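You operate a simulated robot arm through the tools that you are given. There is no shell and no other tool.

The job below is to be done with a simulated robot arm. You get a single attempt, and the scene is never put back.

Task
Put things in order on the fitting bench. At the end: the purple pad is on the white fine checker plate; the white housing from the fitting bench stands where the black housing stood; the black housing from the fitting bench stands where the purple pad stood; the grey valve with an orange cap is on the blue case; whatever was shut is shut again. Leave all else as you found it, and nothing knocked over.

Only the result counts: the job must be done as asked and must still hold three seconds after the hand-in. Knocking over, shifting, dropping, spilling or breaking anything else fails it. A push-on lid holds only when it is set on centred and level and pressed home; a screw cap is set on level and turned clockwise until tight.

Robot
A 6-joint arm with a two-finger parallel gripper, fixed in place. Base frame: the origin is on the floor under the middle of its stand, x ahead of it, y to its left, z up; the work surface is at about z = 860. Readings come in mm, rad, newtons and seconds.
With the tool pointing down near the work surface it reaches from about 360 to 760 mm from the base axis. Its first joint turns from -1.152 to 1.152 rad. Payload 2.45 kg.
Tool frame: the origin (TCP) lies between the finger pads and is the grasp point; the fingertips stand 24 mm ahead of it; z points along the fingers, y is the line along which they close. Largest opening 68 mm; finger width 17, thickness 10; the body of the gripper, 40 by 70 mm, starts 41 mm behind the TCP.
Orientation is that of the tool frame in the base frame, as a unit quaternion [w, x, y, z]. With the fingers straight down and closing along the base's y, the tool's x points along the base's -x, its y along +y and its z along -z.

Tools
- The arm moves only by the tool move_arm. Its argument "moves" is text: rows parted by semicolons, each of 7 numbers parted by spaces: the turn, a rotation vector about the tool's x, y, z in units of 60 degrees (1.0 is 60 degrees), then the shift along the tool's x, y, z in units of 500 mm (1.0 is 500 mm), then the closure in counts, from 0 (fully open) to 255 (shut). In form: rx ry rz x y z grip; .... A call has 1 to 20 rows; each row is the pose to reach, as a shift and turn from the pose commanded when the call began, along the tool's axes at that moment. A call with a number of a shift or a turn outside -1 to 1 is refused whole. Rows are played at 5 a second. More than 50 mm and 0.15 rad between two rows, or a gripper value outside its range, and nothing of the call is played. A pose out of reach is approached as far as the arm can. The call stops where the force on the tool passes 40 N (or 10 N more than at its start, if that is more) or the arm is blocked; 0.2 s more then pass. Each finger travels about 108 mm/s and halts on what it meets, pressing with about 26 N; the grip force reading is that of the motor and also rises with nothing between the fingers. The clock runs only during rows and for 0.2 s after the last one: add rows that repeat a pose to give the fingers time. It gives the time, the measured TCP pose, the force on the tool (base axes), the opening and the grip force at its end, in the units of the frame above (readings bear some noise), with the torque about the TCP (base axes, N m) and any sound that the robot's microphone picked up.
- Cameras (640 x 400 px; columns grow to the right, rows downward): "scene" is fixed at [164.2, 413.3, 1460.2]; the picture's right is [-0.78, -0.63, 0.00], its down [-0.39, 0.48, -0.79] and it looks along [0.50, -0.61, -0.62] (base axes); focal length 315 px, centre (320, 200). "wrist" rides on the gripper at [84, 11, -75] in the tool frame; the picture's right is [-0.13, 0.99, 0.00], its down [-0.60, -0.08, -0.79] and it looks along [-0.79, -0.10, 0.61] (tool axes); focal length 251 px, centre (320, 200). There is no depth. A picture from a camera that has moved, and an enlarged one, comes with that camera's place and axes in the base frame and with its lens.
- grab_frame(camera): a new picture of that camera. The clock stands still meanwhile.
- close_up(camera, box): a new picture of the part [left, top, right, bottom] of that camera's present view, enlarged. The clock stands still meanwhile.
- close_job(): hands the job in; it is judged then, once.

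Nothing tells you positions but the pictures and the camera data. Unless the task says otherwise, let go and move clear before handing in.

The tools are called after "Request:" as name(argument=value, ...) on one line, values as JSON. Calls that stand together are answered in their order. move_arm: Moves the arm, as the interface text tells. Its arguments: {"type":"object","properties":{"moves":{"type":"string"}},"required":["moves"]} The other tools are called the same way: grab_frame (camera) takes a picture; close_up (camera, box) takes an enlarged picture of a part of a camera's view; close_job () hands the job in.

At the start:

```text
time: 0.0
eef_pos: [382.6, -200.2, 1133.1]
tcp_rot: [0.0, 0.0, 1.0, 0.0]
wrist_force: [-0.5, 0.8, -0.1]
wrist_torque: [0.02, -0.05, -0.01]
finger_gap: 67.7
gripper_force: 0.1
```

scene: 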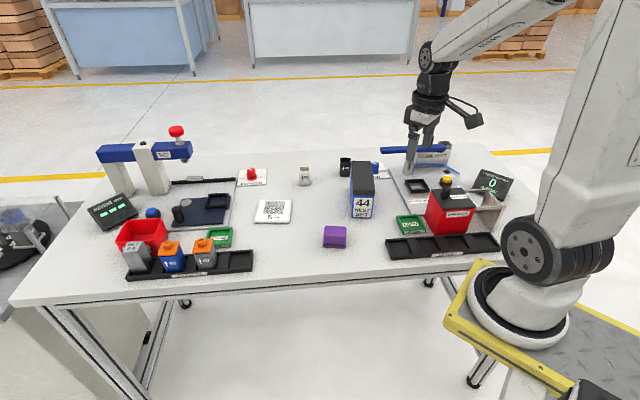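
wrist: 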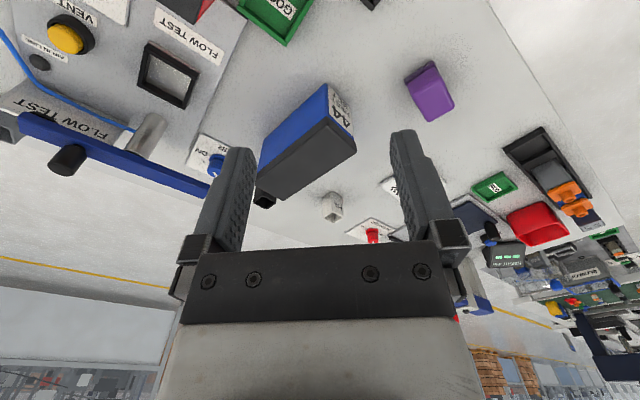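

I see a bench with a press at the far left, trays, a blue case labelled "44", a purple pad, a white plate with a code pattern, and a flow test stand on the right. I'll take enlarged views to identify each thing before moving.

Request:
close_up(camera="scene", box=[80, 120, 280, 290])

Request:
close_up(camera="scene", box=[230, 140, 400, 260])

Request:
close_up(camera="scene", box=[360, 130, 530, 270])

Request:
close_up(camera="wrist", box=[160, 0, 640, 300])

```text
2.35 times, centred on (180, 205) of scene
camera zoom: at [164.2, 413.3, 1460.2], right [-0.78, -0.63, 0.0], down [-0.39, 0.48, -0.79], along [0.5, -0.61, -0.62], focal length 742 px, centre (649, 188)
```

zoom: 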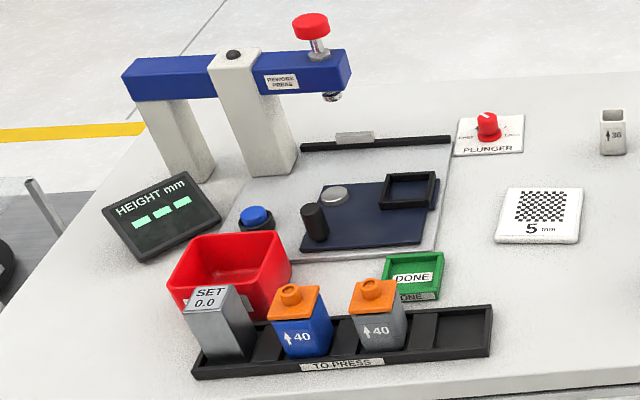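

```text
3.33 times, centred on (315, 200) of scene
camera zoom: at [164.2, 413.3, 1460.2], right [-0.78, -0.63, 0.0], down [-0.39, 0.48, -0.79], along [0.5, -0.61, -0.62], focal length 1051 px, centre (337, 200)
```

zoom: 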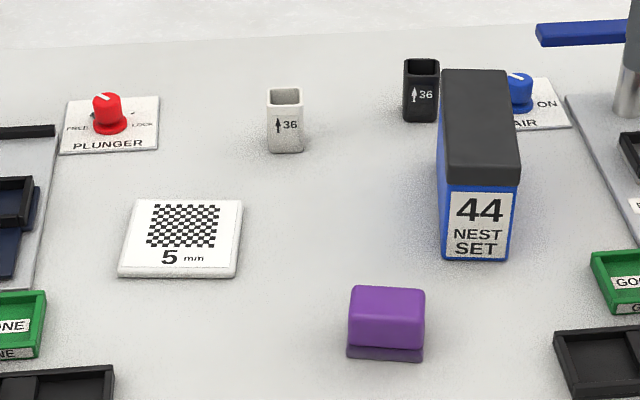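

```text
2.86 times, centred on (445, 200) of scene
camera zoom: at [164.2, 413.3, 1460.2], right [-0.78, -0.63, 0.0], down [-0.39, 0.48, -0.79], along [0.5, -0.61, -0.62], focal length 901 px, centre (-37, 200)
```

zoom: 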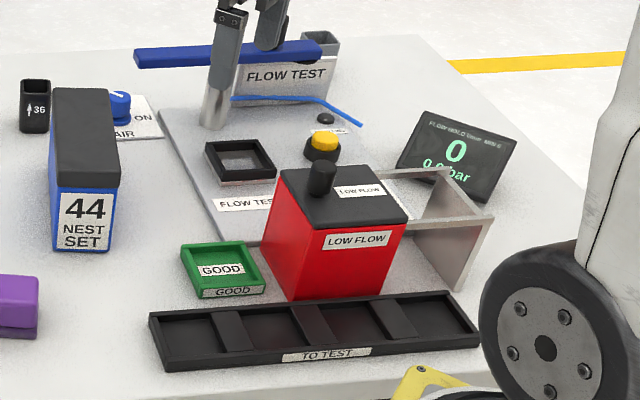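

```text
1.33 times, centred on (400, 150) of wrist
camera zoom: at [296.7, -189.1, 1210.2], right [0.13, 0.99, 0.0], down [0.6, -0.08, 0.79], along [0.79, -0.1, -0.61], focal length 335 px, centre (213, 267)
```

zoom: 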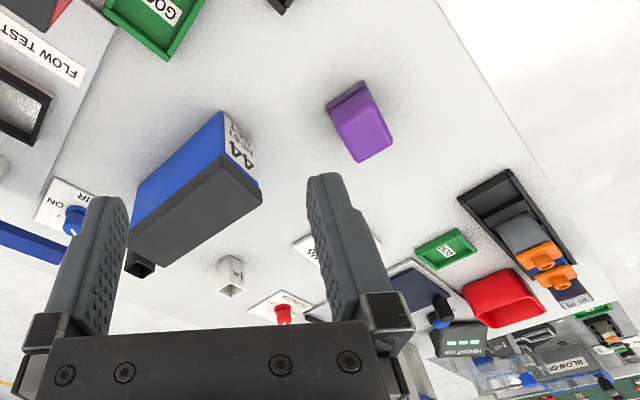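

The bench runs at about 45° to the robot's axes. The purple pad is near (500,-60), the checker plate near (712,-44) and the white housing near (740,-210). The black housing is near (668,-338), the blue case around (520,-200), and the grey orange-capped valve near (690,204). I'll move to a central high pose for a better wrist view.

Request:
move_arm(moves="0 0 0 -0.0585 0.05 0.0165 0; 0 0 0 -0.117 0.1 0.033 0; 0 0 0 -0.1755 0.15 0.0495 0; 0 0 0 -0.234 0.2 0.066 0; 0 0 0 -0.234 0.2 0.066 0")

Request:
grab_frame(camera="wrist")

Request:
grab_frame(camera="scene")

```text
time: 1.2
eef_pos: [502.7, -99.3, 1098.7]
tcp_rot: [0.0, 0.0, 1.0, 0.0]
wrist_force: [-0.4, -0.6, -0.9]
wrist_torque: [-0.01, -0.03, -0.01]
finger_gap: 68.1
gripper_force: 0.0
```

```text
taken
camera wrist: at [415.3, -88.4, 1176.4], right [0.13, 0.99, 0.0], down [0.6, -0.08, 0.79], along [0.79, -0.1, -0.61], focal length 251 px, centre (320, 200)
```

wrist: 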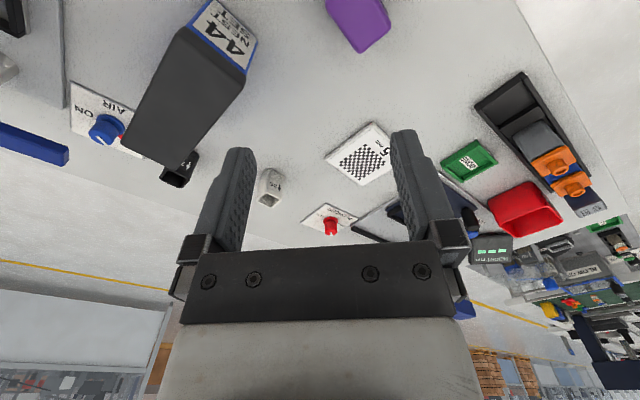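

```text
taken
```

scene: 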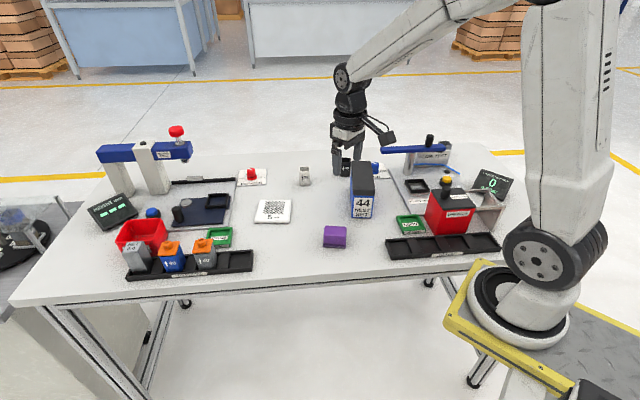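

The wrist view is usable, but the pad and case are at its edge. I'll back off and come lower, so I can look at the pad and the case more closely.

Request:
move_arm(moves="0 0 0 0.0667 0.0267 0.0333 0; 0 0 0 0.1333 0.0533 0.0667 0; 0 0 0 0.2 0.08 0.1 0; 0 0 0 0.2 0.08 0.1 0")

Request:
grab_frame(camera="wrist")

Request:
close_up(camera="wrist", box=[240, 40, 440, 165])

```text
time: 2.2
eef_pos: [400.0, -62.7, 1046.5]
tcp_rot: [0.0, 0.0, 1.0, -0.001]
wrist_force: [-0.2, 0.4, -0.9]
wrist_torque: [-0.02, -0.01, 0.01]
finger_gap: 68.0
gripper_force: 0.0
```

```text
taken
camera wrist: at [313.9, -50.5, 1124.7], right [0.13, 0.99, 0.0], down [0.6, -0.08, 0.79], along [0.79, -0.1, -0.61], focal length 251 px, centre (320, 200)
```

wrist: 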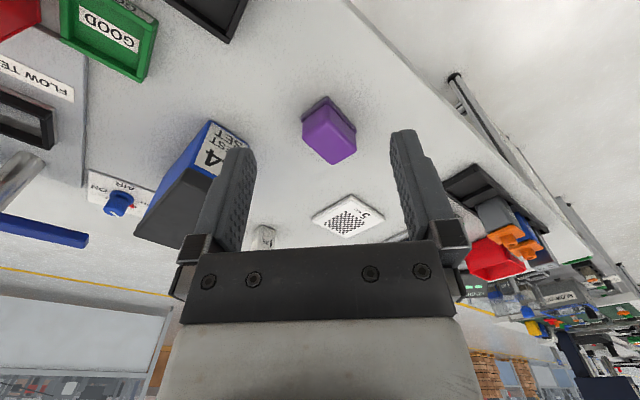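

```text
3.20 times, centred on (340, 102) of wrist
camera zoom: at [313.9, -50.5, 1124.7], right [0.13, 0.99, 0.0], down [0.6, -0.08, 0.79], along [0.79, -0.1, -0.61], focal length 805 px, centre (256, 512)
```

zoom: 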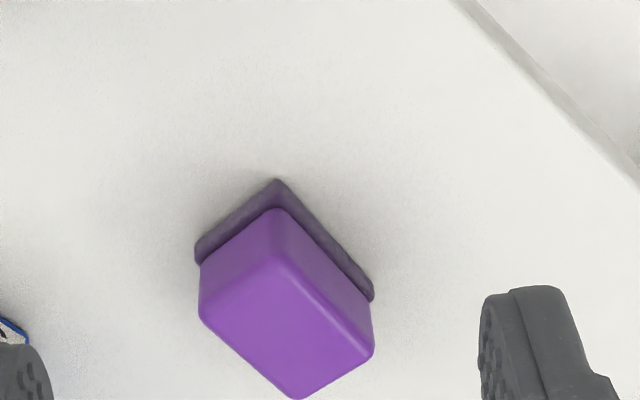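

The pad measures about 62×43×42 mm at roughly 36° yaw, centred near (510,-63). Next I'll look at the black housing and the gap between it and the blue case, passing well above everything.

Request:
move_arm(moves="0 0 0 -0.0467 -0.08 -0.0067 0; 0 0 0 -0.0933 -0.16 -0.0133 0; 0 0 0 -0.14 -0.24 -0.02 0; 0 0 0 -0.1867 -0.32 -0.0267 0; 0 0 0 -0.2333 -0.4 -0.0333 0; 0 0 0 -0.28 -0.48 -0.04 0; 0 0 0 -0.28 -0.48 -0.04 0")

Request:
grab_frame(camera="wrist")

Request:
close_up(camera="wrist", box=[220, 40, 440, 180])

```text
time: 3.8
eef_pos: [538.3, -301.2, 1070.1]
tcp_rot: [-0.001, 0.0, 1.0, 0.0]
wrist_force: [0.1, 0.1, -0.7]
wrist_torque: [0.03, 0.0, 0.01]
finger_gap: 68.1
gripper_force: 0.0
```

```text
taken
camera wrist: at [452.0, -289.9, 1146.7], right [0.13, 0.99, 0.0], down [0.6, -0.08, 0.79], along [0.79, -0.1, -0.61], focal length 251 px, centre (320, 200)
```

wrist: 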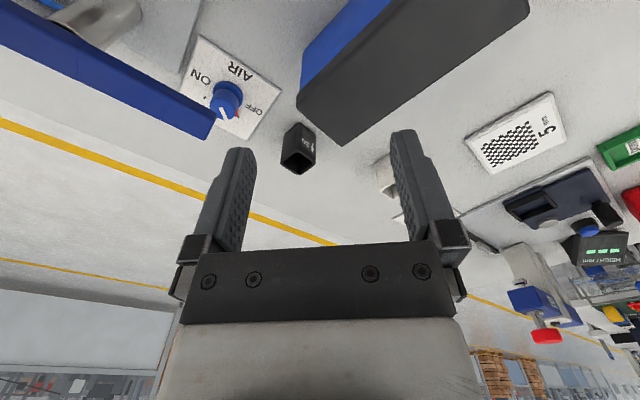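

```text
2.86 times, centred on (330, 110) of wrist
camera zoom: at [452.0, -289.9, 1146.7], right [0.13, 0.99, 0.0], down [0.6, -0.08, 0.79], along [0.79, -0.1, -0.61], focal length 718 px, centre (291, 457)
```

zoom: 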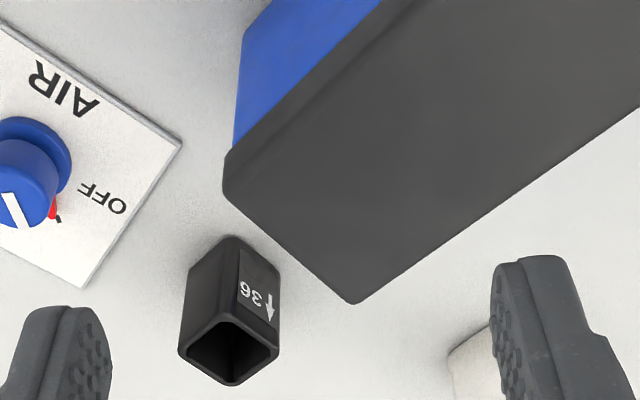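

The black housing is about 30 mm square and 56 mm tall, centred near (671,-345). The blue case is about 59×150 mm with its lid top near z=962, centred near (543,-246). I'll look at the gripper's camera arm in the scene, then move over to view the white housing and the plate.

Request:
close_up(camera="scene", box=[340, 60, 520, 180])

Request:
move_arm(moves="0 0 0 -0.04 0.08 0 0; 0 0 0 -0.08 0.16 0 0; 0 0 0 -0.12 0.24 0 0; 0 0 0 -0.12 0.24 0 0")

Request:
grab_frame(camera="wrist")

Request:
close_up(camera="wrist", box=[220, 40, 460, 190])

```text
3.33 times, centred on (430, 120) of scene
camera zoom: at [164.2, 413.2, 1460.2], right [-0.78, -0.63, 0.0], down [-0.39, 0.48, -0.79], along [0.5, -0.61, -0.62], focal length 1051 px, centre (-47, 467)
```

zoom: 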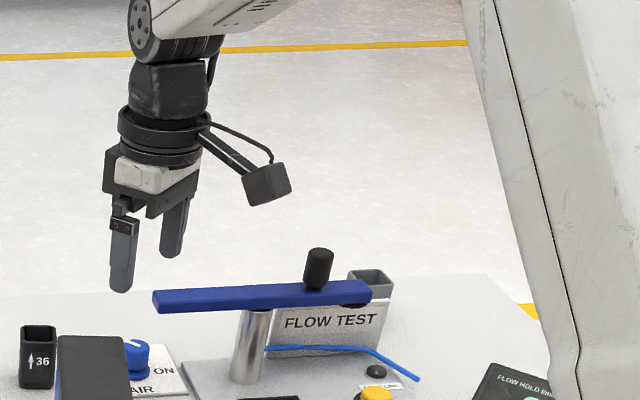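

```text
time: 4.8
eef_pos: [600.0, -181.6, 1070.9]
tcp_rot: [0.0, 0.001, 1.0, 0.0]
wrist_force: [-1.0, -0.4, 0.8]
wrist_torque: [0.0, -0.01, 0.0]
finger_gap: 67.9
gripper_force: 0.0
```

```text
taken
camera wrist: at [512.4, -170.5, 1147.7], right [0.13, 0.99, 0.0], down [0.6, -0.08, 0.79], along [0.79, -0.1, -0.61], focal length 251 px, centre (320, 200)
```

wrist: 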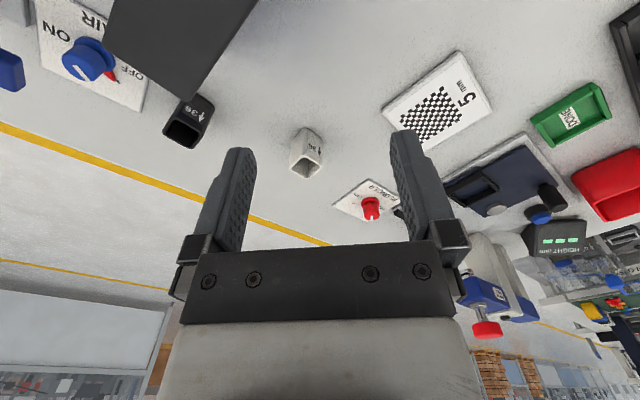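

```text
2.67 times, centred on (340, 115) of wrist
camera zoom: at [512.4, -170.5, 1147.7], right [0.13, 0.99, 0.0], down [0.6, -0.08, 0.79], along [0.79, -0.1, -0.61], focal length 670 px, centre (267, 427)
```

zoom: 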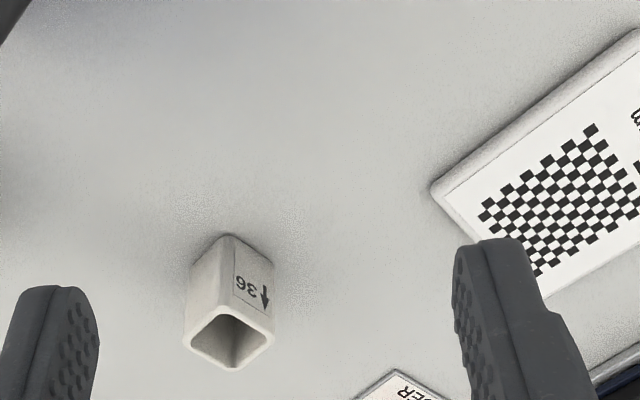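

The white housing is centred near (741,-217) and the plate near (711,-48), about 93 mm square; everything sits at about 36.5° yaw. First I'll go above the purple pad with the gripper yawed 36.5°.

Request:
move_arm(moves="0 0 -0.1217 0.0358 0.0469 0.04 0; 0 0 -0.2433 0.0717 0.0938 0.08 0; 0 0 -0.365 0.1075 0.1406 0.12 0; 0 0 -0.4867 0.1434 0.1875 0.16 0; 0 0 -0.6083 0.1792 0.2344 0.2 0; 0 0 -0.6083 0.1792 0.2344 0.2 0")

Request:
grab_frame(camera="wrist")

Request:
grab_frame(camera="scene")

```text
time: 6.2
eef_pos: [511.3, -62.8, 968.6]
tcp_rot: [0.0, -0.314, 0.949, 0.0]
wrist_force: [0.5, -0.1, 1.2]
wrist_torque: [0.02, 0.0, -0.03]
finger_gap: 67.9
gripper_force: 0.1
```

```text
taken
camera wrist: at [434.8, -104.9, 1046.8], right [-0.49, 0.87, 0.0], down [0.53, 0.3, 0.79], along [0.69, 0.39, -0.61], focal length 251 px, centre (320, 200)
```

wrist: 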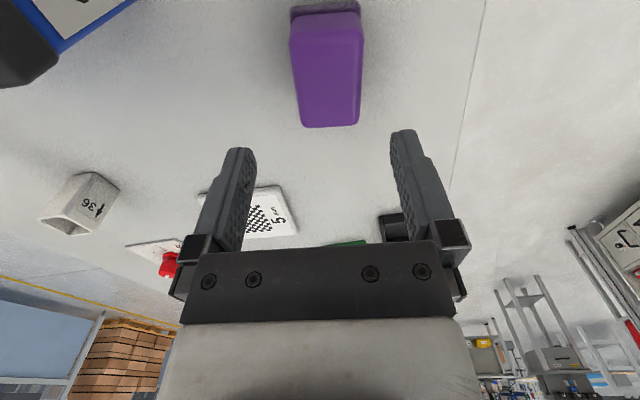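

```text
taken
```

scene: 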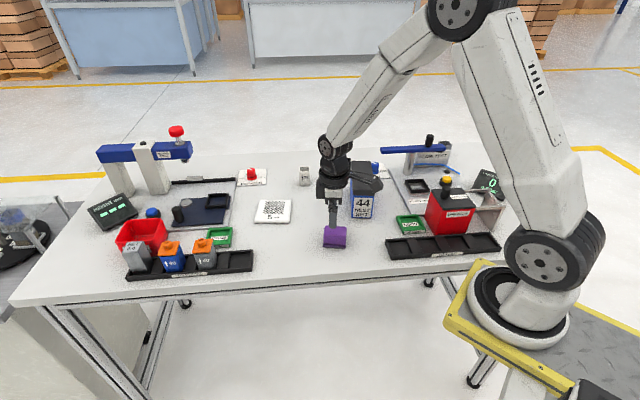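

The pad's centre lies about 5 mm in tool x and 6 mm in tool y from my aim, and its yaw is about 3° less. I'll correct this and come down to just above it.

Request:
move_arm(moves="0 0 0.025 0.005 0.0055 0.035 0; 0 0 0.05 0.0095 0.0108 0.07 0; 0 0 0.05 0.0095 0.0108 0.07 0")

Request:
grab_frame(camera="wrist")

Request:
close_up(camera="scene", box=[290, 160, 390, 260])

```text
time: 7.0
eef_pos: [503.6, -61.3, 934.7]
tcp_rot: [0.0, -0.288, 0.958, 0.0]
wrist_force: [-0.5, 0.0, 0.1]
wrist_torque: [0.01, 0.01, -0.02]
finger_gap: 68.1
gripper_force: 0.1
```

```text
taken
camera wrist: at [425.5, -99.5, 1012.9], right [-0.44, 0.9, 0.0], down [0.55, 0.27, 0.79], along [0.71, 0.35, -0.61], focal length 251 px, centre (320, 200)
```

wrist: 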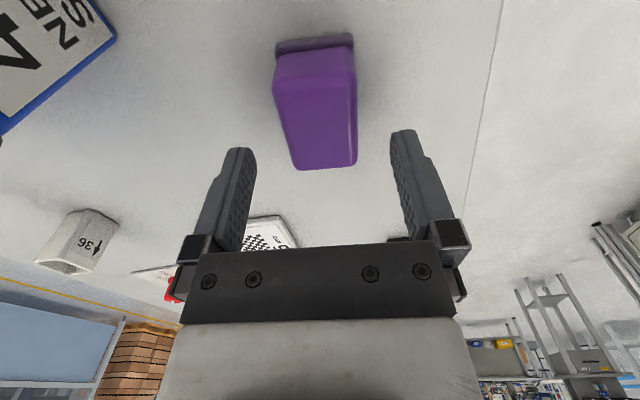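

```text
4.00 times, centred on (340, 210) of scene
camera zoom: at [164.2, 413.3, 1460.2], right [-0.78, -0.63, 0.0], down [-0.39, 0.48, -0.79], along [0.5, -0.61, -0.62], focal length 1261 px, centre (240, 160)
```

zoom: 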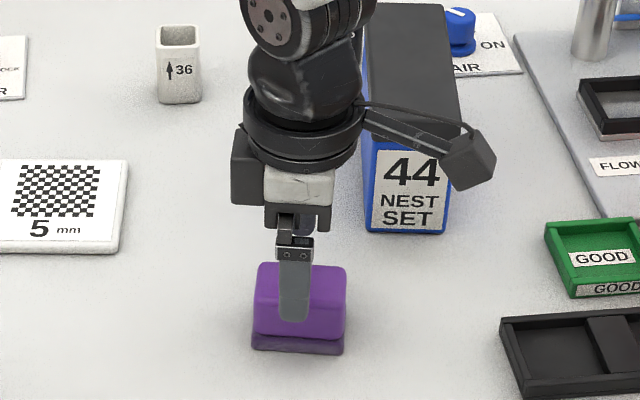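

Alignment is now within about 1 mm. I'll lower the fingers around the pad to tip height z≈864 and close them.

Request:
move_arm(moves="0 0 0 0.002 0.002 0.032 0; 0 0 0 0.002 0.002 0.064 0; 0 0 0 0.002 0.002 0.094 0; 0 0 0 0.002 0.002 0.094 0")

Request:
grab_frame(camera="wrist")

```text
time: 8.0
eef_pos: [503.0, -61.2, 889.1]
tcp_rot: [0.001, -0.288, 0.958, -0.001]
wrist_force: [0.6, 0.4, -0.5]
wrist_torque: [-0.02, 0.03, 0.01]
finger_gap: 68.3
gripper_force: 0.0
```

```text
taken
camera wrist: at [424.1, -98.2, 964.8], right [-0.44, 0.9, 0.0], down [0.55, 0.27, 0.79], along [0.71, 0.35, -0.61], focal length 251 px, centre (320, 200)
```

wrist: 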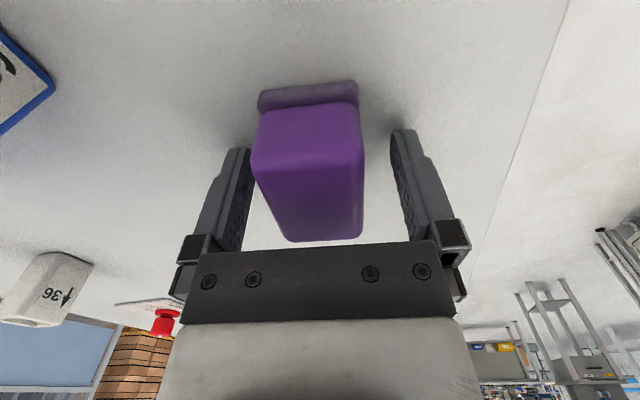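

The pad sits centred between the fingers, so I'll close on it.

Request:
move_arm(moves="0 0 0 0 0 0 255; 0 0 0 0 0 0 255; 0 0 0 0 0 0 255; 0 0 0 0 0 0 255")

Request:
grab_frame(camera="wrist")

```text
time: 9.0
eef_pos: [502.2, -61.9, 888.0]
tcp_rot: [0.0, -0.289, 0.957, 0.0]
wrist_force: [-0.4, 0.2, 0.3]
wrist_torque: [0.04, -0.01, -0.02]
finger_gap: 41.0
gripper_force: 25.6
```

```text
taken
camera wrist: at [423.9, -98.2, 965.0], right [-0.44, 0.9, 0.0], down [0.55, 0.27, 0.79], along [0.71, 0.35, -0.61], focal length 251 px, centre (320, 200)
```

wrist: 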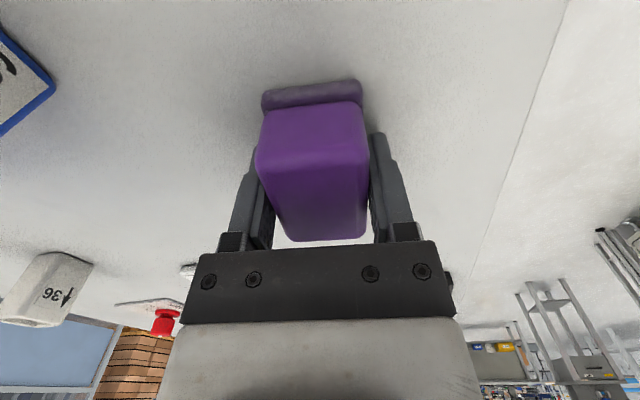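

The pad is gripped at a 41 mm gap. I'll lift it and carry it over the checker plate.

Request:
move_arm(moves="0 0 0 0 0 -0.03 255; 0 0 0 0 0 -0.1 255; 0 0 0 0 0 -0.164 255; 0 0 -0.01 -0.0734 -0.0412 -0.164 255; 0 0 -0.02 -0.1467 -0.0823 -0.164 255; 0 0 -0.03 -0.2201 -0.1235 -0.164 255; 0 0 -0.04 -0.2934 -0.1646 -0.164 255; 0 0 -0.05 -0.3668 -0.2058 -0.164 255; 0 0 -0.05 -0.3668 -0.2058 -0.164 255")

Request:
grab_frame(camera="wrist")

Request:
close_up(camera="scene", box=[210, 130, 350, 250])

```text
time: 11.0
eef_pos: [709.9, -45.6, 969.4]
tcp_rot: [-0.001, -0.313, 0.95, 0.0]
wrist_force: [0.6, 0.3, -1.3]
wrist_torque: [-0.02, -0.01, -0.01]
finger_gap: 41.0
gripper_force: 26.3
```

```text
taken
camera wrist: at [634.7, -86.3, 1047.2], right [-0.49, 0.87, 0.0], down [0.53, 0.3, 0.79], along [0.69, 0.39, -0.61], focal length 251 px, centre (320, 200)
```

wrist: 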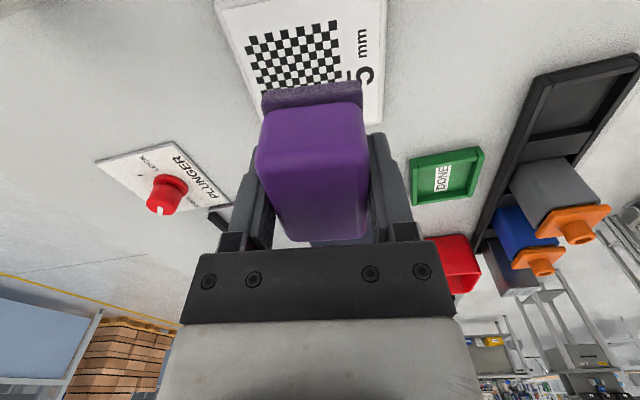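

```text
3.33 times, centred on (280, 190) of scene
camera zoom: at [164.2, 413.3, 1460.2], right [-0.78, -0.63, 0.0], down [-0.39, 0.48, -0.79], along [0.5, -0.61, -0.62], focal length 1051 px, centre (453, 233)
```

zoom: 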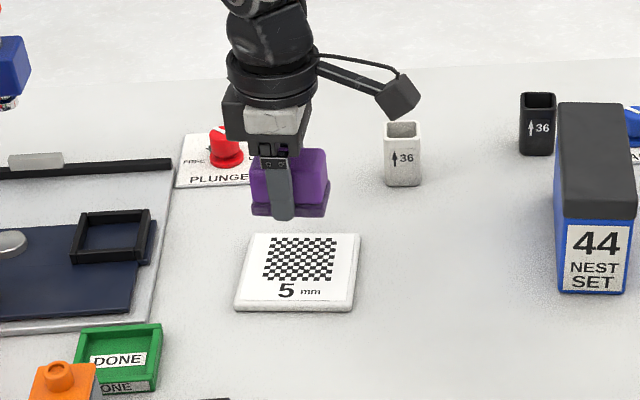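

The plate is about 3–4 mm to the −y side of the tool axis. I'll correct that and lower the pad to just above the plate.

Request:
move_arm(moves="0 0 0 0 -0.004 0.04 255; 0 0 0 0 -0.007 0.09 255; 0 0 0 0 -0.007 0.13 255; 0 0 0 0 -0.007 0.146 255; 0 0 0 0 -0.007 0.146 255")

Request:
close_up(camera="scene", box=[210, 150, 350, 250])

Request:
grab_frame(camera="wrist")

```text
time: 12.2
eef_pos: [713.9, -48.5, 897.4]
tcp_rot: [0.002, -0.312, 0.95, -0.001]
wrist_force: [-3.3, 0.5, 13.4]
wrist_torque: [0.0, 0.28, 0.0]
finger_gap: 41.1
gripper_force: 26.1
```

```text
4.00 times, centred on (280, 200) of scene
camera zoom: at [163.8, 413.3, 1460.2], right [-0.78, -0.63, 0.0], down [-0.39, 0.48, -0.79], along [0.5, -0.61, -0.62], focal length 1261 px, centre (480, 200)
```

zoom: 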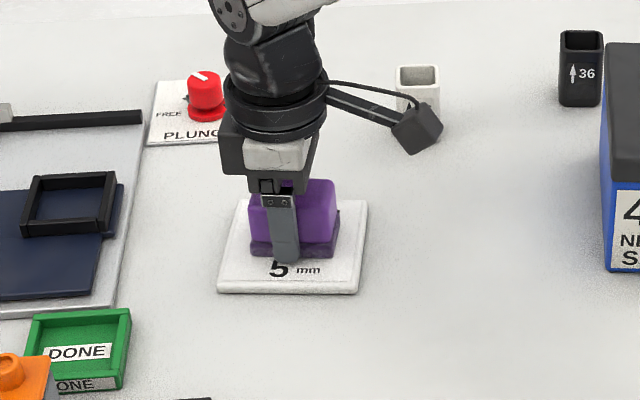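

```text
taken
camera wrist: at [637.1, -89.6, 974.5], right [-0.49, 0.87, 0.0], down [0.53, 0.3, 0.79], along [0.7, 0.39, -0.61], focal length 251 px, centre (320, 200)
```

wrist: 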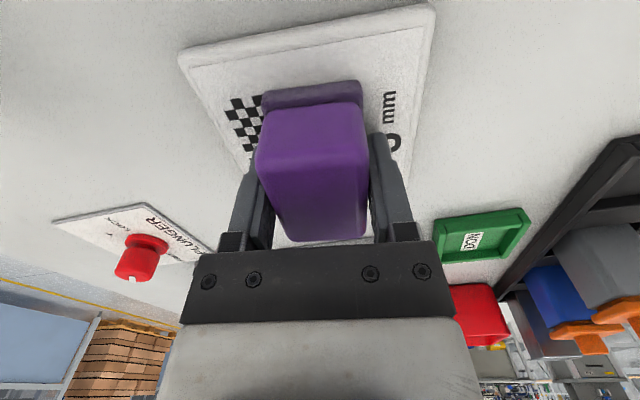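

The pad is resting on the plate (13 N) and is centred on it. I'll release it and rise straight up.

Request:
move_arm(moves="0 0 0 0 0 0 128; 0 0 0 0 0 0 0; 0 0 0 0 0 0 0; 0 0 0 0 0 -0.05 0; 0 0 0 0 0 -0.13 0; 0 0 0 0 0 -0.21 0; 0 0 0 0 0 -0.21 0")

Request:
grab_frame(camera="wrist")

Request:
close_up(camera="scene", box=[210, 150, 350, 250])

```text
time: 13.8
eef_pos: [714.4, -51.4, 1001.9]
tcp_rot: [0.0, -0.313, 0.95, 0.0]
wrist_force: [-0.2, 0.0, 0.6]
wrist_torque: [0.0, -0.02, -0.01]
finger_gap: 68.0
gripper_force: 0.0
```

```text
taken
camera wrist: at [636.4, -91.1, 1079.0], right [-0.49, 0.87, 0.0], down [0.53, 0.3, 0.79], along [0.69, 0.39, -0.61], focal length 251 px, centre (320, 200)
```

wrist: 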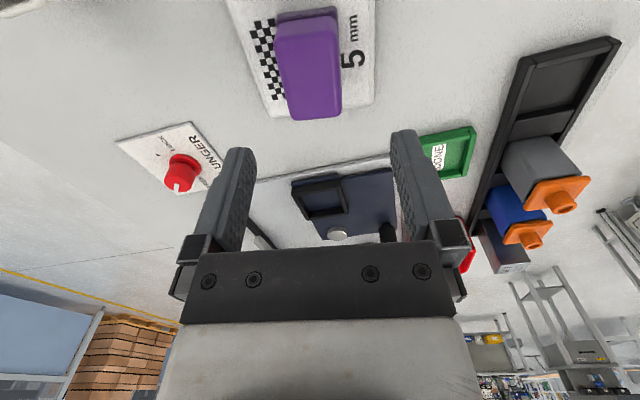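

```text
4.00 times, centred on (280, 200) of scene
camera zoom: at [164.2, 413.3, 1460.2], right [-0.78, -0.63, 0.0], down [-0.39, 0.48, -0.79], along [0.5, -0.61, -0.62], focal length 1261 px, centre (480, 200)
```

zoom: 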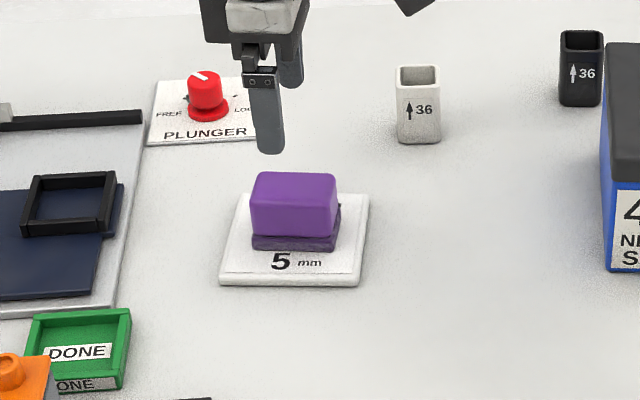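

The pad is on the plate, but the plate's edge looks slightly different from before. I'll zoom in to check whether the plate moved.

Request:
close_up(camera="scene", box=[230, 140, 400, 260])

Request:
close_up(camera="scene", box=[245, 185, 305, 230])

```text
3.33 times, centred on (315, 200) of scene
camera zoom: at [164.2, 413.3, 1460.2], right [-0.78, -0.63, 0.0], down [-0.39, 0.48, -0.79], along [0.5, -0.61, -0.62], focal length 1051 px, centre (337, 200)
```

zoom: 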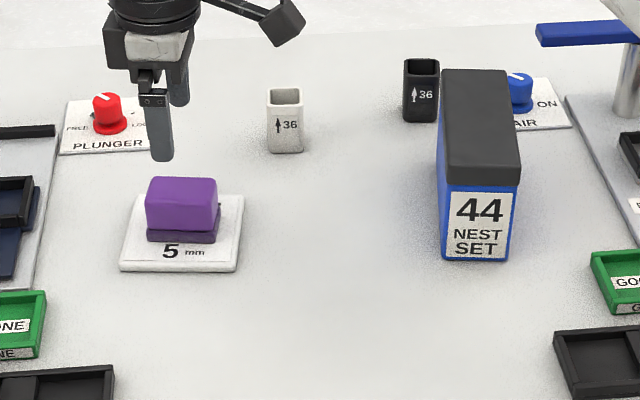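

```text
8.89 times, centred on (275, 208) of scene
camera zoom: at [164.2, 413.3, 1460.2], right [-0.78, -0.63, 0.0], down [-0.39, 0.48, -0.79], along [0.5, -0.61, -0.62], focal length 2803 px, centre (720, 133)
```

zoom: 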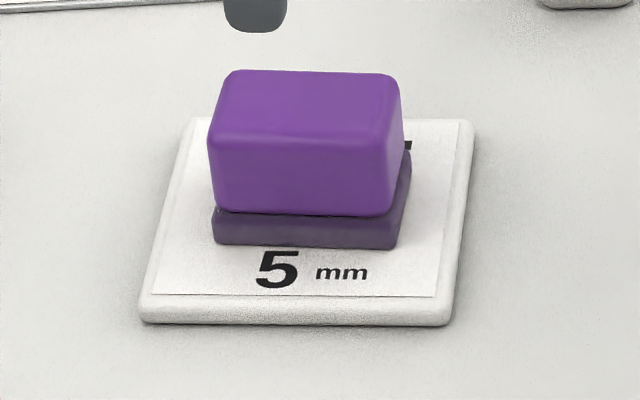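

The plate and pad shifted together about 5–8 mm, away from the scene camera, when I released. I'll push the plate back with the two open fingertips against its far edge, so first I'll turn the gripper 90° above that side.

Request:
move_arm(moves="0 0 0.125 0 -0.023 0 0; 0 0 0.25 0 -0.046 0 0; 0 0 0.375 0 -0.069 0 0; 0 0 0.5 0 -0.092 0 0; 0 0 0.625 0 -0.115 0 0; 0 0 0.75 0 -0.136 0 0; 0 0 0.75 0 -0.136 0 0")

Request:
move_arm(moves="0 0 0.125 0 0 0 0; 0 0 0.25 0 0 0 0; 0 0 0.375 0 0 0 0; 0 0 0.5 0 0 0 0; 0 0 0.625 0 0 0 0; 0 0 0.75 0 0 0 0; 0 0 0.75 0 0 0 0")

Request:
grab_frame(camera="wrist")

Request:
close_up(camera="scene", box=[230, 140, 400, 260])

```text
time: 15.4
eef_pos: [753.8, -105.6, 1001.7]
tcp_rot: [0.001, 0.075, 0.997, 0.0]
wrist_force: [-0.5, -0.9, 1.1]
wrist_torque: [-0.02, 0.0, -0.01]
finger_gap: 68.1
gripper_force: 0.1
```

```text
time: 17.0
eef_pos: [754.1, -104.3, 1002.5]
tcp_rot: [0.0, 0.451, 0.893, 0.0]
wrist_force: [-0.1, 0.5, 0.0]
wrist_torque: [-0.01, -0.02, -0.04]
finger_gap: 68.1
gripper_force: 0.1
```

```text
taken
camera wrist: at [711.1, -29.3, 1079.2], right [0.87, 0.48, 0.0], down [0.3, -0.53, 0.79], along [0.38, -0.69, -0.61], focal length 251 px, centre (320, 200)
```

wrist: 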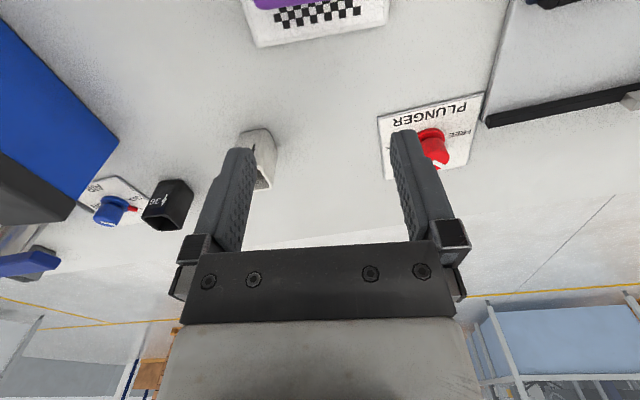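

```text
3.33 times, centred on (315, 200) of scene
camera zoom: at [164.2, 413.3, 1460.2], right [-0.78, -0.63, 0.0], down [-0.39, 0.48, -0.79], along [0.5, -0.61, -0.62], focal length 1051 px, centre (337, 200)
```

zoom: 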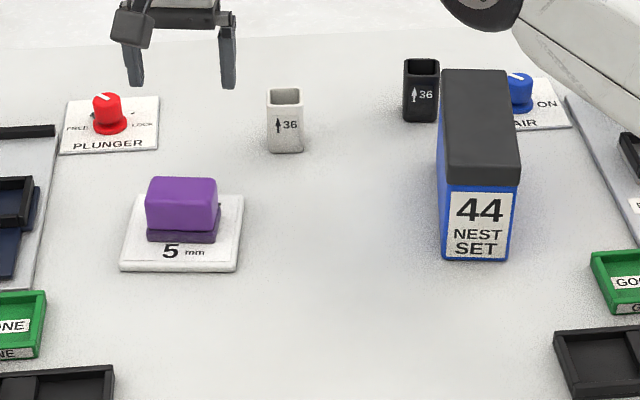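

The plate's far edge is about 12 mm in front of the fingers and parallel to them. I'll back off 4 mm and lower to just above the plate's height, then re-measure.

Request:
move_arm(moves="0 0 0 -0.004 0.002 0.08 0; 0 0 0 -0.008 0.004 0.16 0; 0 0 0 -0.008 0.004 0.2 0; 0 0 0 -0.008 0.004 0.2 0")

Request:
grab_frame(camera="wrist")

Request:
close_up(camera="scene", box=[230, 150, 330, 230])

```text
time: 18.0
eef_pos: [758.4, -106.1, 900.7]
tcp_rot: [-0.001, 0.45, 0.893, -0.001]
wrist_force: [0.2, -0.3, -1.0]
wrist_torque: [-0.01, -0.01, 0.02]
finger_gap: 67.9
gripper_force: 0.0
```

```text
taken
camera wrist: at [715.1, -31.1, 979.3], right [0.87, 0.49, 0.0], down [0.3, -0.53, 0.79], along [0.39, -0.69, -0.61], focal length 251 px, centre (320, 200)
```

wrist: 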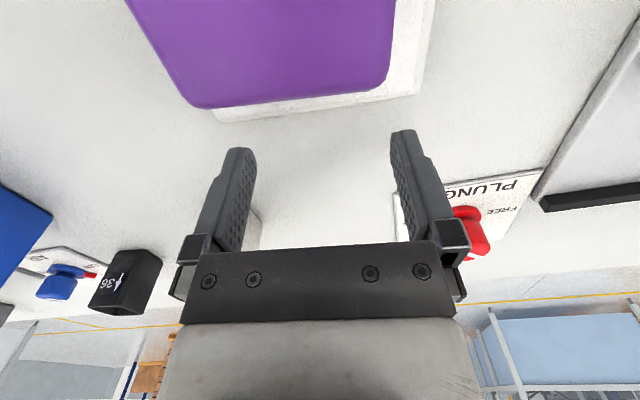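

```text
5.00 times, centred on (280, 190) of scene
camera zoom: at [164.2, 413.3, 1460.2], right [-0.78, -0.63, 0.0], down [-0.39, 0.48, -0.79], along [0.5, -0.61, -0.62], focal length 1576 px, centre (520, 250)
```

zoom: 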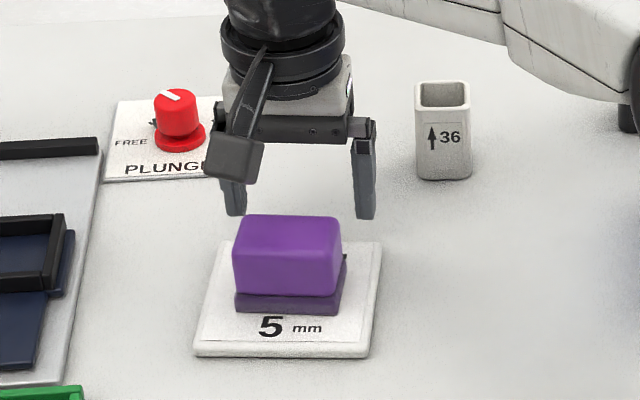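

The fingers are about 6 mm from the plate's edge and parallel to it. I'll lower the tips to z≈862 and approach the edge.

Request:
move_arm(moves="0 0 0 0 0 0.016 0; 0 0 0 0 0 0.032 0; 0 0 0 0 0 0.032 0; 0 0 0 0.005 0 0.032 0; 0 0 0 0.01 0 0.032 0; 0 0 0 0.01 0 0.032 0")

Request:
close_up(camera="scene", box=[230, 150, 330, 230])

Request:
grab_frame(camera="wrist")

```text
time: 19.4
eef_pos: [755.6, -102.6, 885.9]
tcp_rot: [0.0, 0.45, 0.893, 0.0]
wrist_force: [0.5, -0.6, 0.4]
wrist_torque: [-0.04, 0.01, 0.0]
finger_gap: 67.9
gripper_force: 0.1
```

```text
5.00 times, centred on (280, 190) of scene
camera zoom: at [164.2, 413.2, 1460.2], right [-0.78, -0.63, 0.0], down [-0.39, 0.48, -0.79], along [0.5, -0.61, -0.62], focal length 1576 px, centre (520, 250)
```

zoom: 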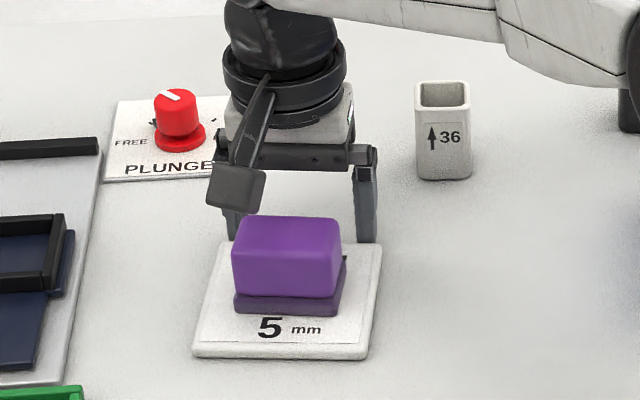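

```text
taken
camera wrist: at [711.4, -27.0, 963.8], right [0.87, 0.49, 0.0], down [0.3, -0.53, 0.79], along [0.39, -0.69, -0.61], focal length 251 px, centre (320, 200)
```

wrist: 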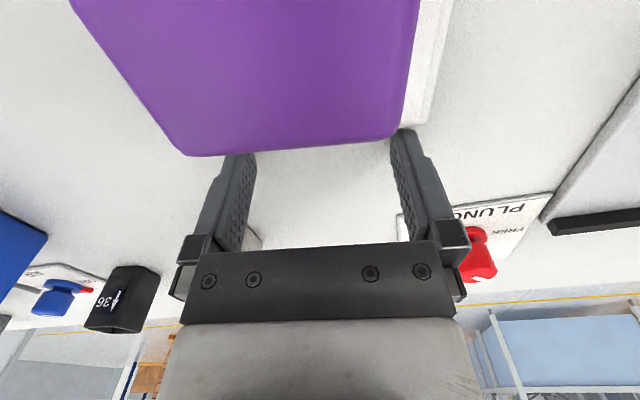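

The fingers are about to touch. I'll push about 5 mm toward the plate's original place and check with the fixed camera.

Request:
move_arm(moves="0 0 0 0.004 0 0 0; 0 0 0 0.008 0 0 0; 0 0 0 0.012 0 0 0; 0 0 0 0.012 0 0 0")

Request:
close_up(camera="scene", box=[230, 150, 330, 230])

Request:
close_up(camera="scene", box=[230, 140, 400, 260])

```text
time: 20.4
eef_pos: [751.6, -97.2, 885.2]
tcp_rot: [0.0, 0.45, 0.893, 0.001]
wrist_force: [0.5, -0.2, 0.1]
wrist_torque: [0.01, -0.01, -0.03]
finger_gap: 67.7
gripper_force: 0.1
```

```text
5.00 times, centred on (280, 190) of scene
camera zoom: at [164.2, 413.2, 1460.2], right [-0.78, -0.63, 0.0], down [-0.39, 0.48, -0.79], along [0.5, -0.61, -0.62], focal length 1576 px, centre (520, 250)
```

zoom: 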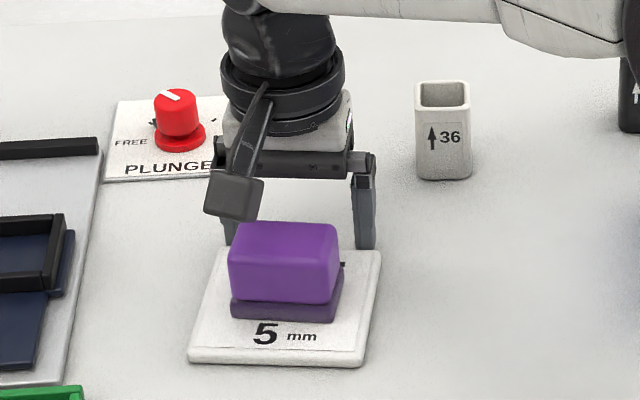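

```text
3.33 times, centred on (315, 200) of scene
camera zoom: at [164.2, 413.2, 1460.2], right [-0.78, -0.63, 0.0], down [-0.39, 0.48, -0.79], along [0.5, -0.61, -0.62], focal length 1051 px, centre (337, 200)
```

zoom: 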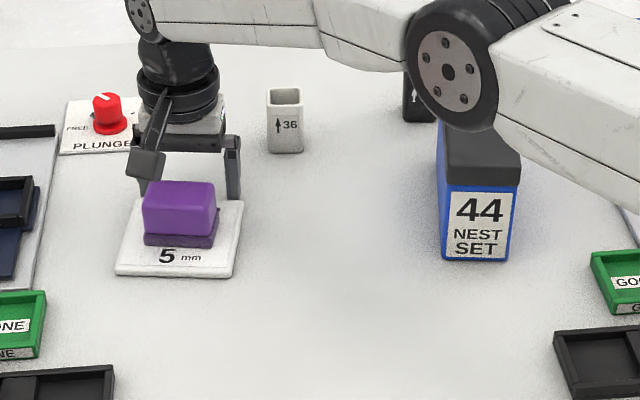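

The plate is back within about 2 mm of its original place, judging by its corners and lettering in the fixed view. I'll back off, lift, and head above the black housing while turning the gripper so its camera arm stays clear of the case and the flow-test lever.

Request:
move_arm(moves="0 0 0 -0.01 0 0 0; 0 0 0 -0.02 0 0 0; 0 0 0 -0.02 0 -0.09 0; 0 0 0 -0.02 0 -0.18 0; 0 0 0 -0.02 0 -0.268 0; 0 0 0 -0.02 0 -0.268 0")

Request:
move_arm(moves="0 0 0.107 -0.0404 -0.0607 0 0; 0 0 0.214 -0.0809 -0.1215 0 0; 0 0 0.321 -0.1213 -0.1822 0 0; 0 0 0.428 -0.1617 -0.243 0 0; 0 0 0.535 -0.2021 -0.3037 0 0; 0 0 0.642 -0.2426 -0.3645 0 0; 0 0 0.75 -0.283 -0.4252 0 0; 0 0 0.75 -0.283 -0.4252 0 0")

Request:
close_up(camera="scene", box=[230, 140, 400, 260])

Request:
grab_frame(camera="scene")

```text
time: 21.8
eef_pos: [760.9, -104.9, 1018.6]
tcp_rot: [-0.001, 0.45, 0.893, 0.0]
wrist_force: [-0.9, 0.7, 1.1]
wrist_torque: [0.03, -0.02, -0.01]
finger_gap: 67.9
gripper_force: 0.0
out of reach, approached as far as the arm can: row 4, 5, 6
```

```text
time: 23.6
eef_pos: [673.9, -347.0, 1019.0]
tcp_rot: [0.0, 0.758, 0.652, 0.0]
wrist_force: [-0.9, 0.6, 1.3]
wrist_torque: [0.01, -0.01, -0.01]
finger_gap: 68.3
gripper_force: 0.0
out of reach, approached as far as the arm can: row 1, 2, 3, 4, 5
```

```text
3.33 times, centred on (315, 200) of scene
camera zoom: at [164.2, 413.2, 1460.2], right [-0.78, -0.63, 0.0], down [-0.39, 0.48, -0.79], along [0.5, -0.61, -0.62], focal length 1051 px, centre (337, 200)
```

zoom: 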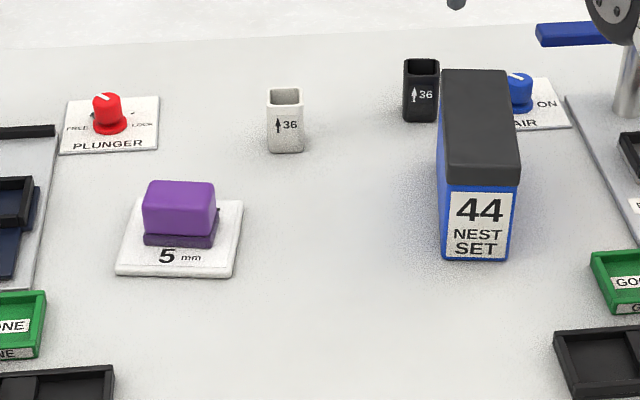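

```text
taken
```

scene: 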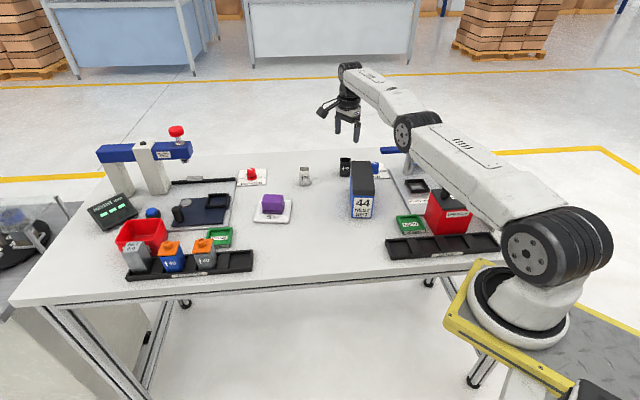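

The plate now matches its original picture to within a couple of pixels. I'll finish turning the gripper above the black housing.

Request:
move_arm(moves="0 0 0.125 0 0 0 0; 0 0 0.25 0 0 0 0; 0 0 0.375 0 0 0 0; 0 0 0.5 0 0 0 0; 0 0 0.625 0 0 0 0; 0 0 0.75 0 0 0 0; 0 0 0.75 0 0 0 0")

Request:
grab_frame(camera="wrist")

```text
time: 25.2
eef_pos: [673.7, -346.1, 1019.2]
tcp_rot: [0.0, 0.95, 0.312, 0.001]
wrist_force: [-0.1, 0.0, -0.9]
wrist_torque: [-0.01, -0.03, 0.0]
finger_gap: 68.4
gripper_force: 0.0
```

```text
taken
camera wrist: at [746.0, -303.7, 1096.4], right [0.48, -0.87, 0.0], down [-0.53, -0.29, 0.79], along [-0.69, -0.38, -0.61], focal length 251 px, centre (320, 200)
```

wrist: 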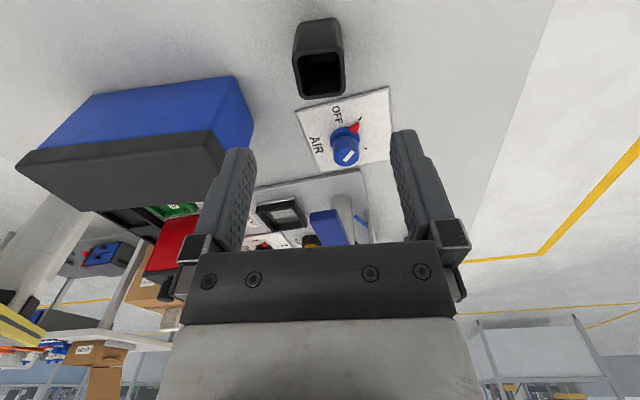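

Request:
close_up(camera="wrist", box=[240, 0, 400, 110])

```text
3.64 times, centred on (320, 55) of wrist
camera zoom: at [746.0, -303.7, 1096.4], right [0.48, -0.87, 0.0], down [-0.53, -0.29, 0.79], along [-0.69, -0.38, -0.61], focal length 914 px, centre (320, 727)
```

zoom: 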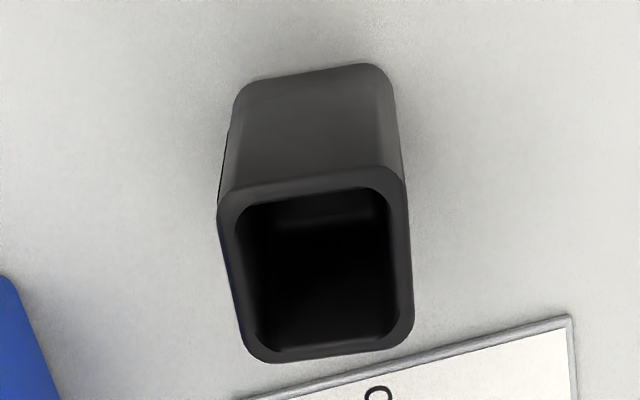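

The black housing is aligned to within about 3 mm of the tool axis and its yaw matches. I'll correct the small x offset and descend halfway, then check again.

Request:
move_arm(moves="0 0 0 -0.005 0 0.05 0; 0 0 0 -0.005 0 0.1 0; 0 0 0 -0.005 0 0.15 0; 0 0 0 -0.005 0 0.15 0")

Request:
grab_frame(camera="wrist")

Request:
close_up(camera="scene", box=[310, 100, 430, 200])

```text
time: 26.2
eef_pos: [672.6, -345.8, 944.9]
tcp_rot: [0.0, 0.95, 0.313, 0.0]
wrist_force: [0.1, -0.7, 0.1]
wrist_torque: [0.02, 0.0, -0.01]
finger_gap: 68.1
gripper_force: 0.2
```

```text
taken
camera wrist: at [745.0, -304.8, 1021.5], right [0.49, -0.87, 0.0], down [-0.53, -0.3, 0.79], along [-0.69, -0.39, -0.61], focal length 251 px, centre (320, 200)
```

wrist: 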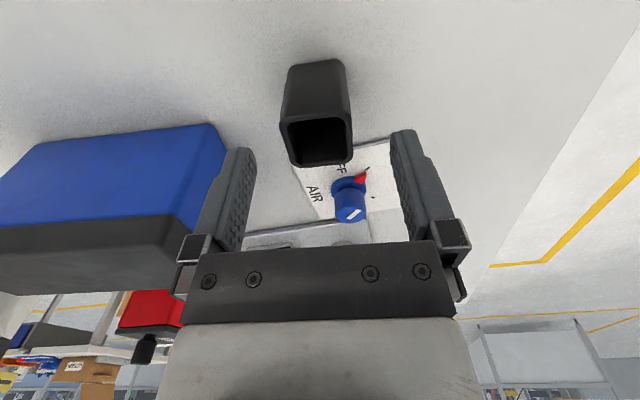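

```text
4.00 times, centred on (370, 150) of scene
camera zoom: at [164.2, 413.3, 1460.2], right [-0.78, -0.63, 0.0], down [-0.39, 0.48, -0.79], along [0.5, -0.61, -0.62], focal length 1261 px, centre (120, 400)
```

zoom: 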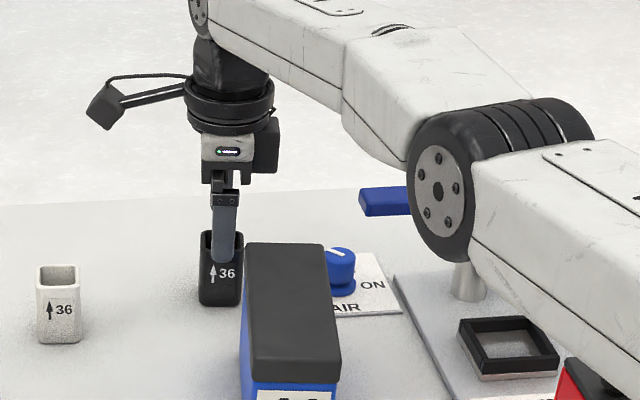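

Well aligned. I'll descend to TCP z≈893 around the black housing and then close.

Request:
move_arm(moves="0 0 0 -0.002 0 0.035 0; 0 0 0 -0.002 0 0.07 0; 0 0 0 -0.002 0 0.104 0; 0 0 0 -0.002 0 0.104 0")

Request:
grab_frame(camera="wrist")

Request:
close_up(camera="scene", box=[310, 100, 430, 200])

```text
time: 27.2
eef_pos: [668.6, -343.6, 892.7]
tcp_rot: [0.0, 0.95, 0.313, 0.001]
wrist_force: [-0.3, 0.2, -1.1]
wrist_torque: [-0.01, 0.0, 0.02]
finger_gap: 68.0
gripper_force: 0.0
out of reach, approached as far as the arm can: row 2, 3, 4
```

```text
taken
camera wrist: at [739.7, -303.1, 969.8], right [0.49, -0.87, 0.0], down [-0.53, -0.3, 0.79], along [-0.69, -0.39, -0.61], focal length 251 px, centre (320, 200)
```

wrist: 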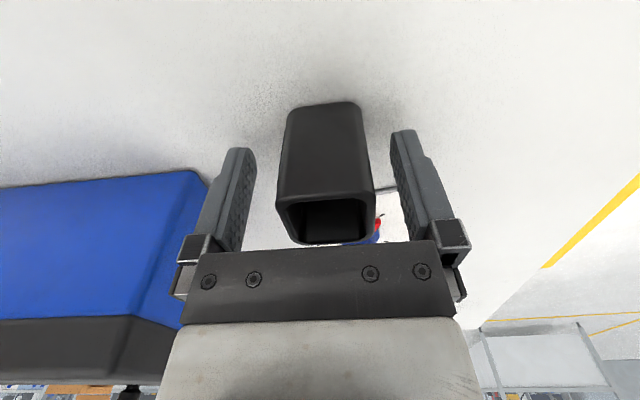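

```text
4.00 times, centred on (370, 150) of scene
camera zoom: at [164.2, 413.3, 1460.2], right [-0.78, -0.63, 0.0], down [-0.39, 0.48, -0.79], along [0.5, -0.61, -0.62], focal length 1261 px, centre (120, 400)
```

zoom: 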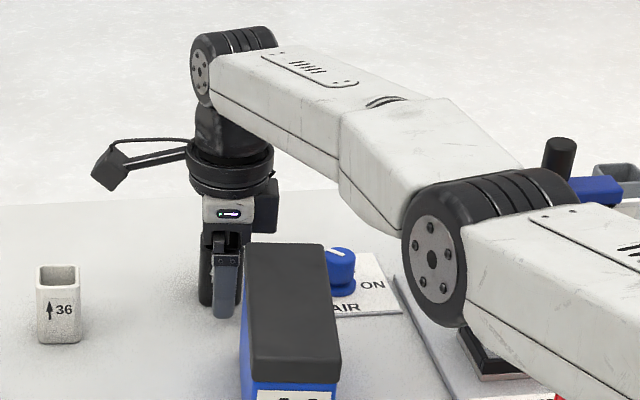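

At this height the reach limit pulled the tool about 4 mm toward −tool-y, so the housing is now off-centre between the fingers. I'll try a small sideways correction before closing.

Request:
move_arm(moves="0 0 0 0 0.005 0 0; 0 0 0 0 0.009 0 0; 0 0 0 0 0.009 0 0")

Request:
grab_frame(camera="wrist")

```text
time: 28.0
eef_pos: [667.2, -345.5, 893.3]
tcp_rot: [0.0, 0.95, 0.313, -0.001]
wrist_force: [0.6, 1.1, -0.1]
wrist_torque: [0.0, 0.0, -0.04]
finger_gap: 67.9
gripper_force: 0.0
out of reach, approached as far as the arm can: row 2, 3
```

```text
taken
camera wrist: at [739.6, -304.1, 970.8], right [0.49, -0.87, 0.0], down [-0.53, -0.3, 0.79], along [-0.69, -0.39, -0.61], focal length 251 px, centre (320, 200)
```

wrist: 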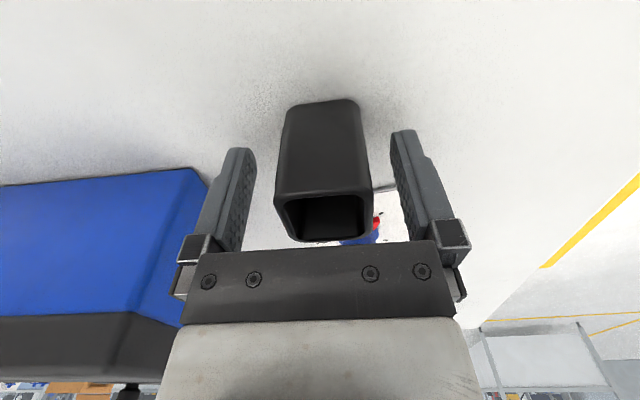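

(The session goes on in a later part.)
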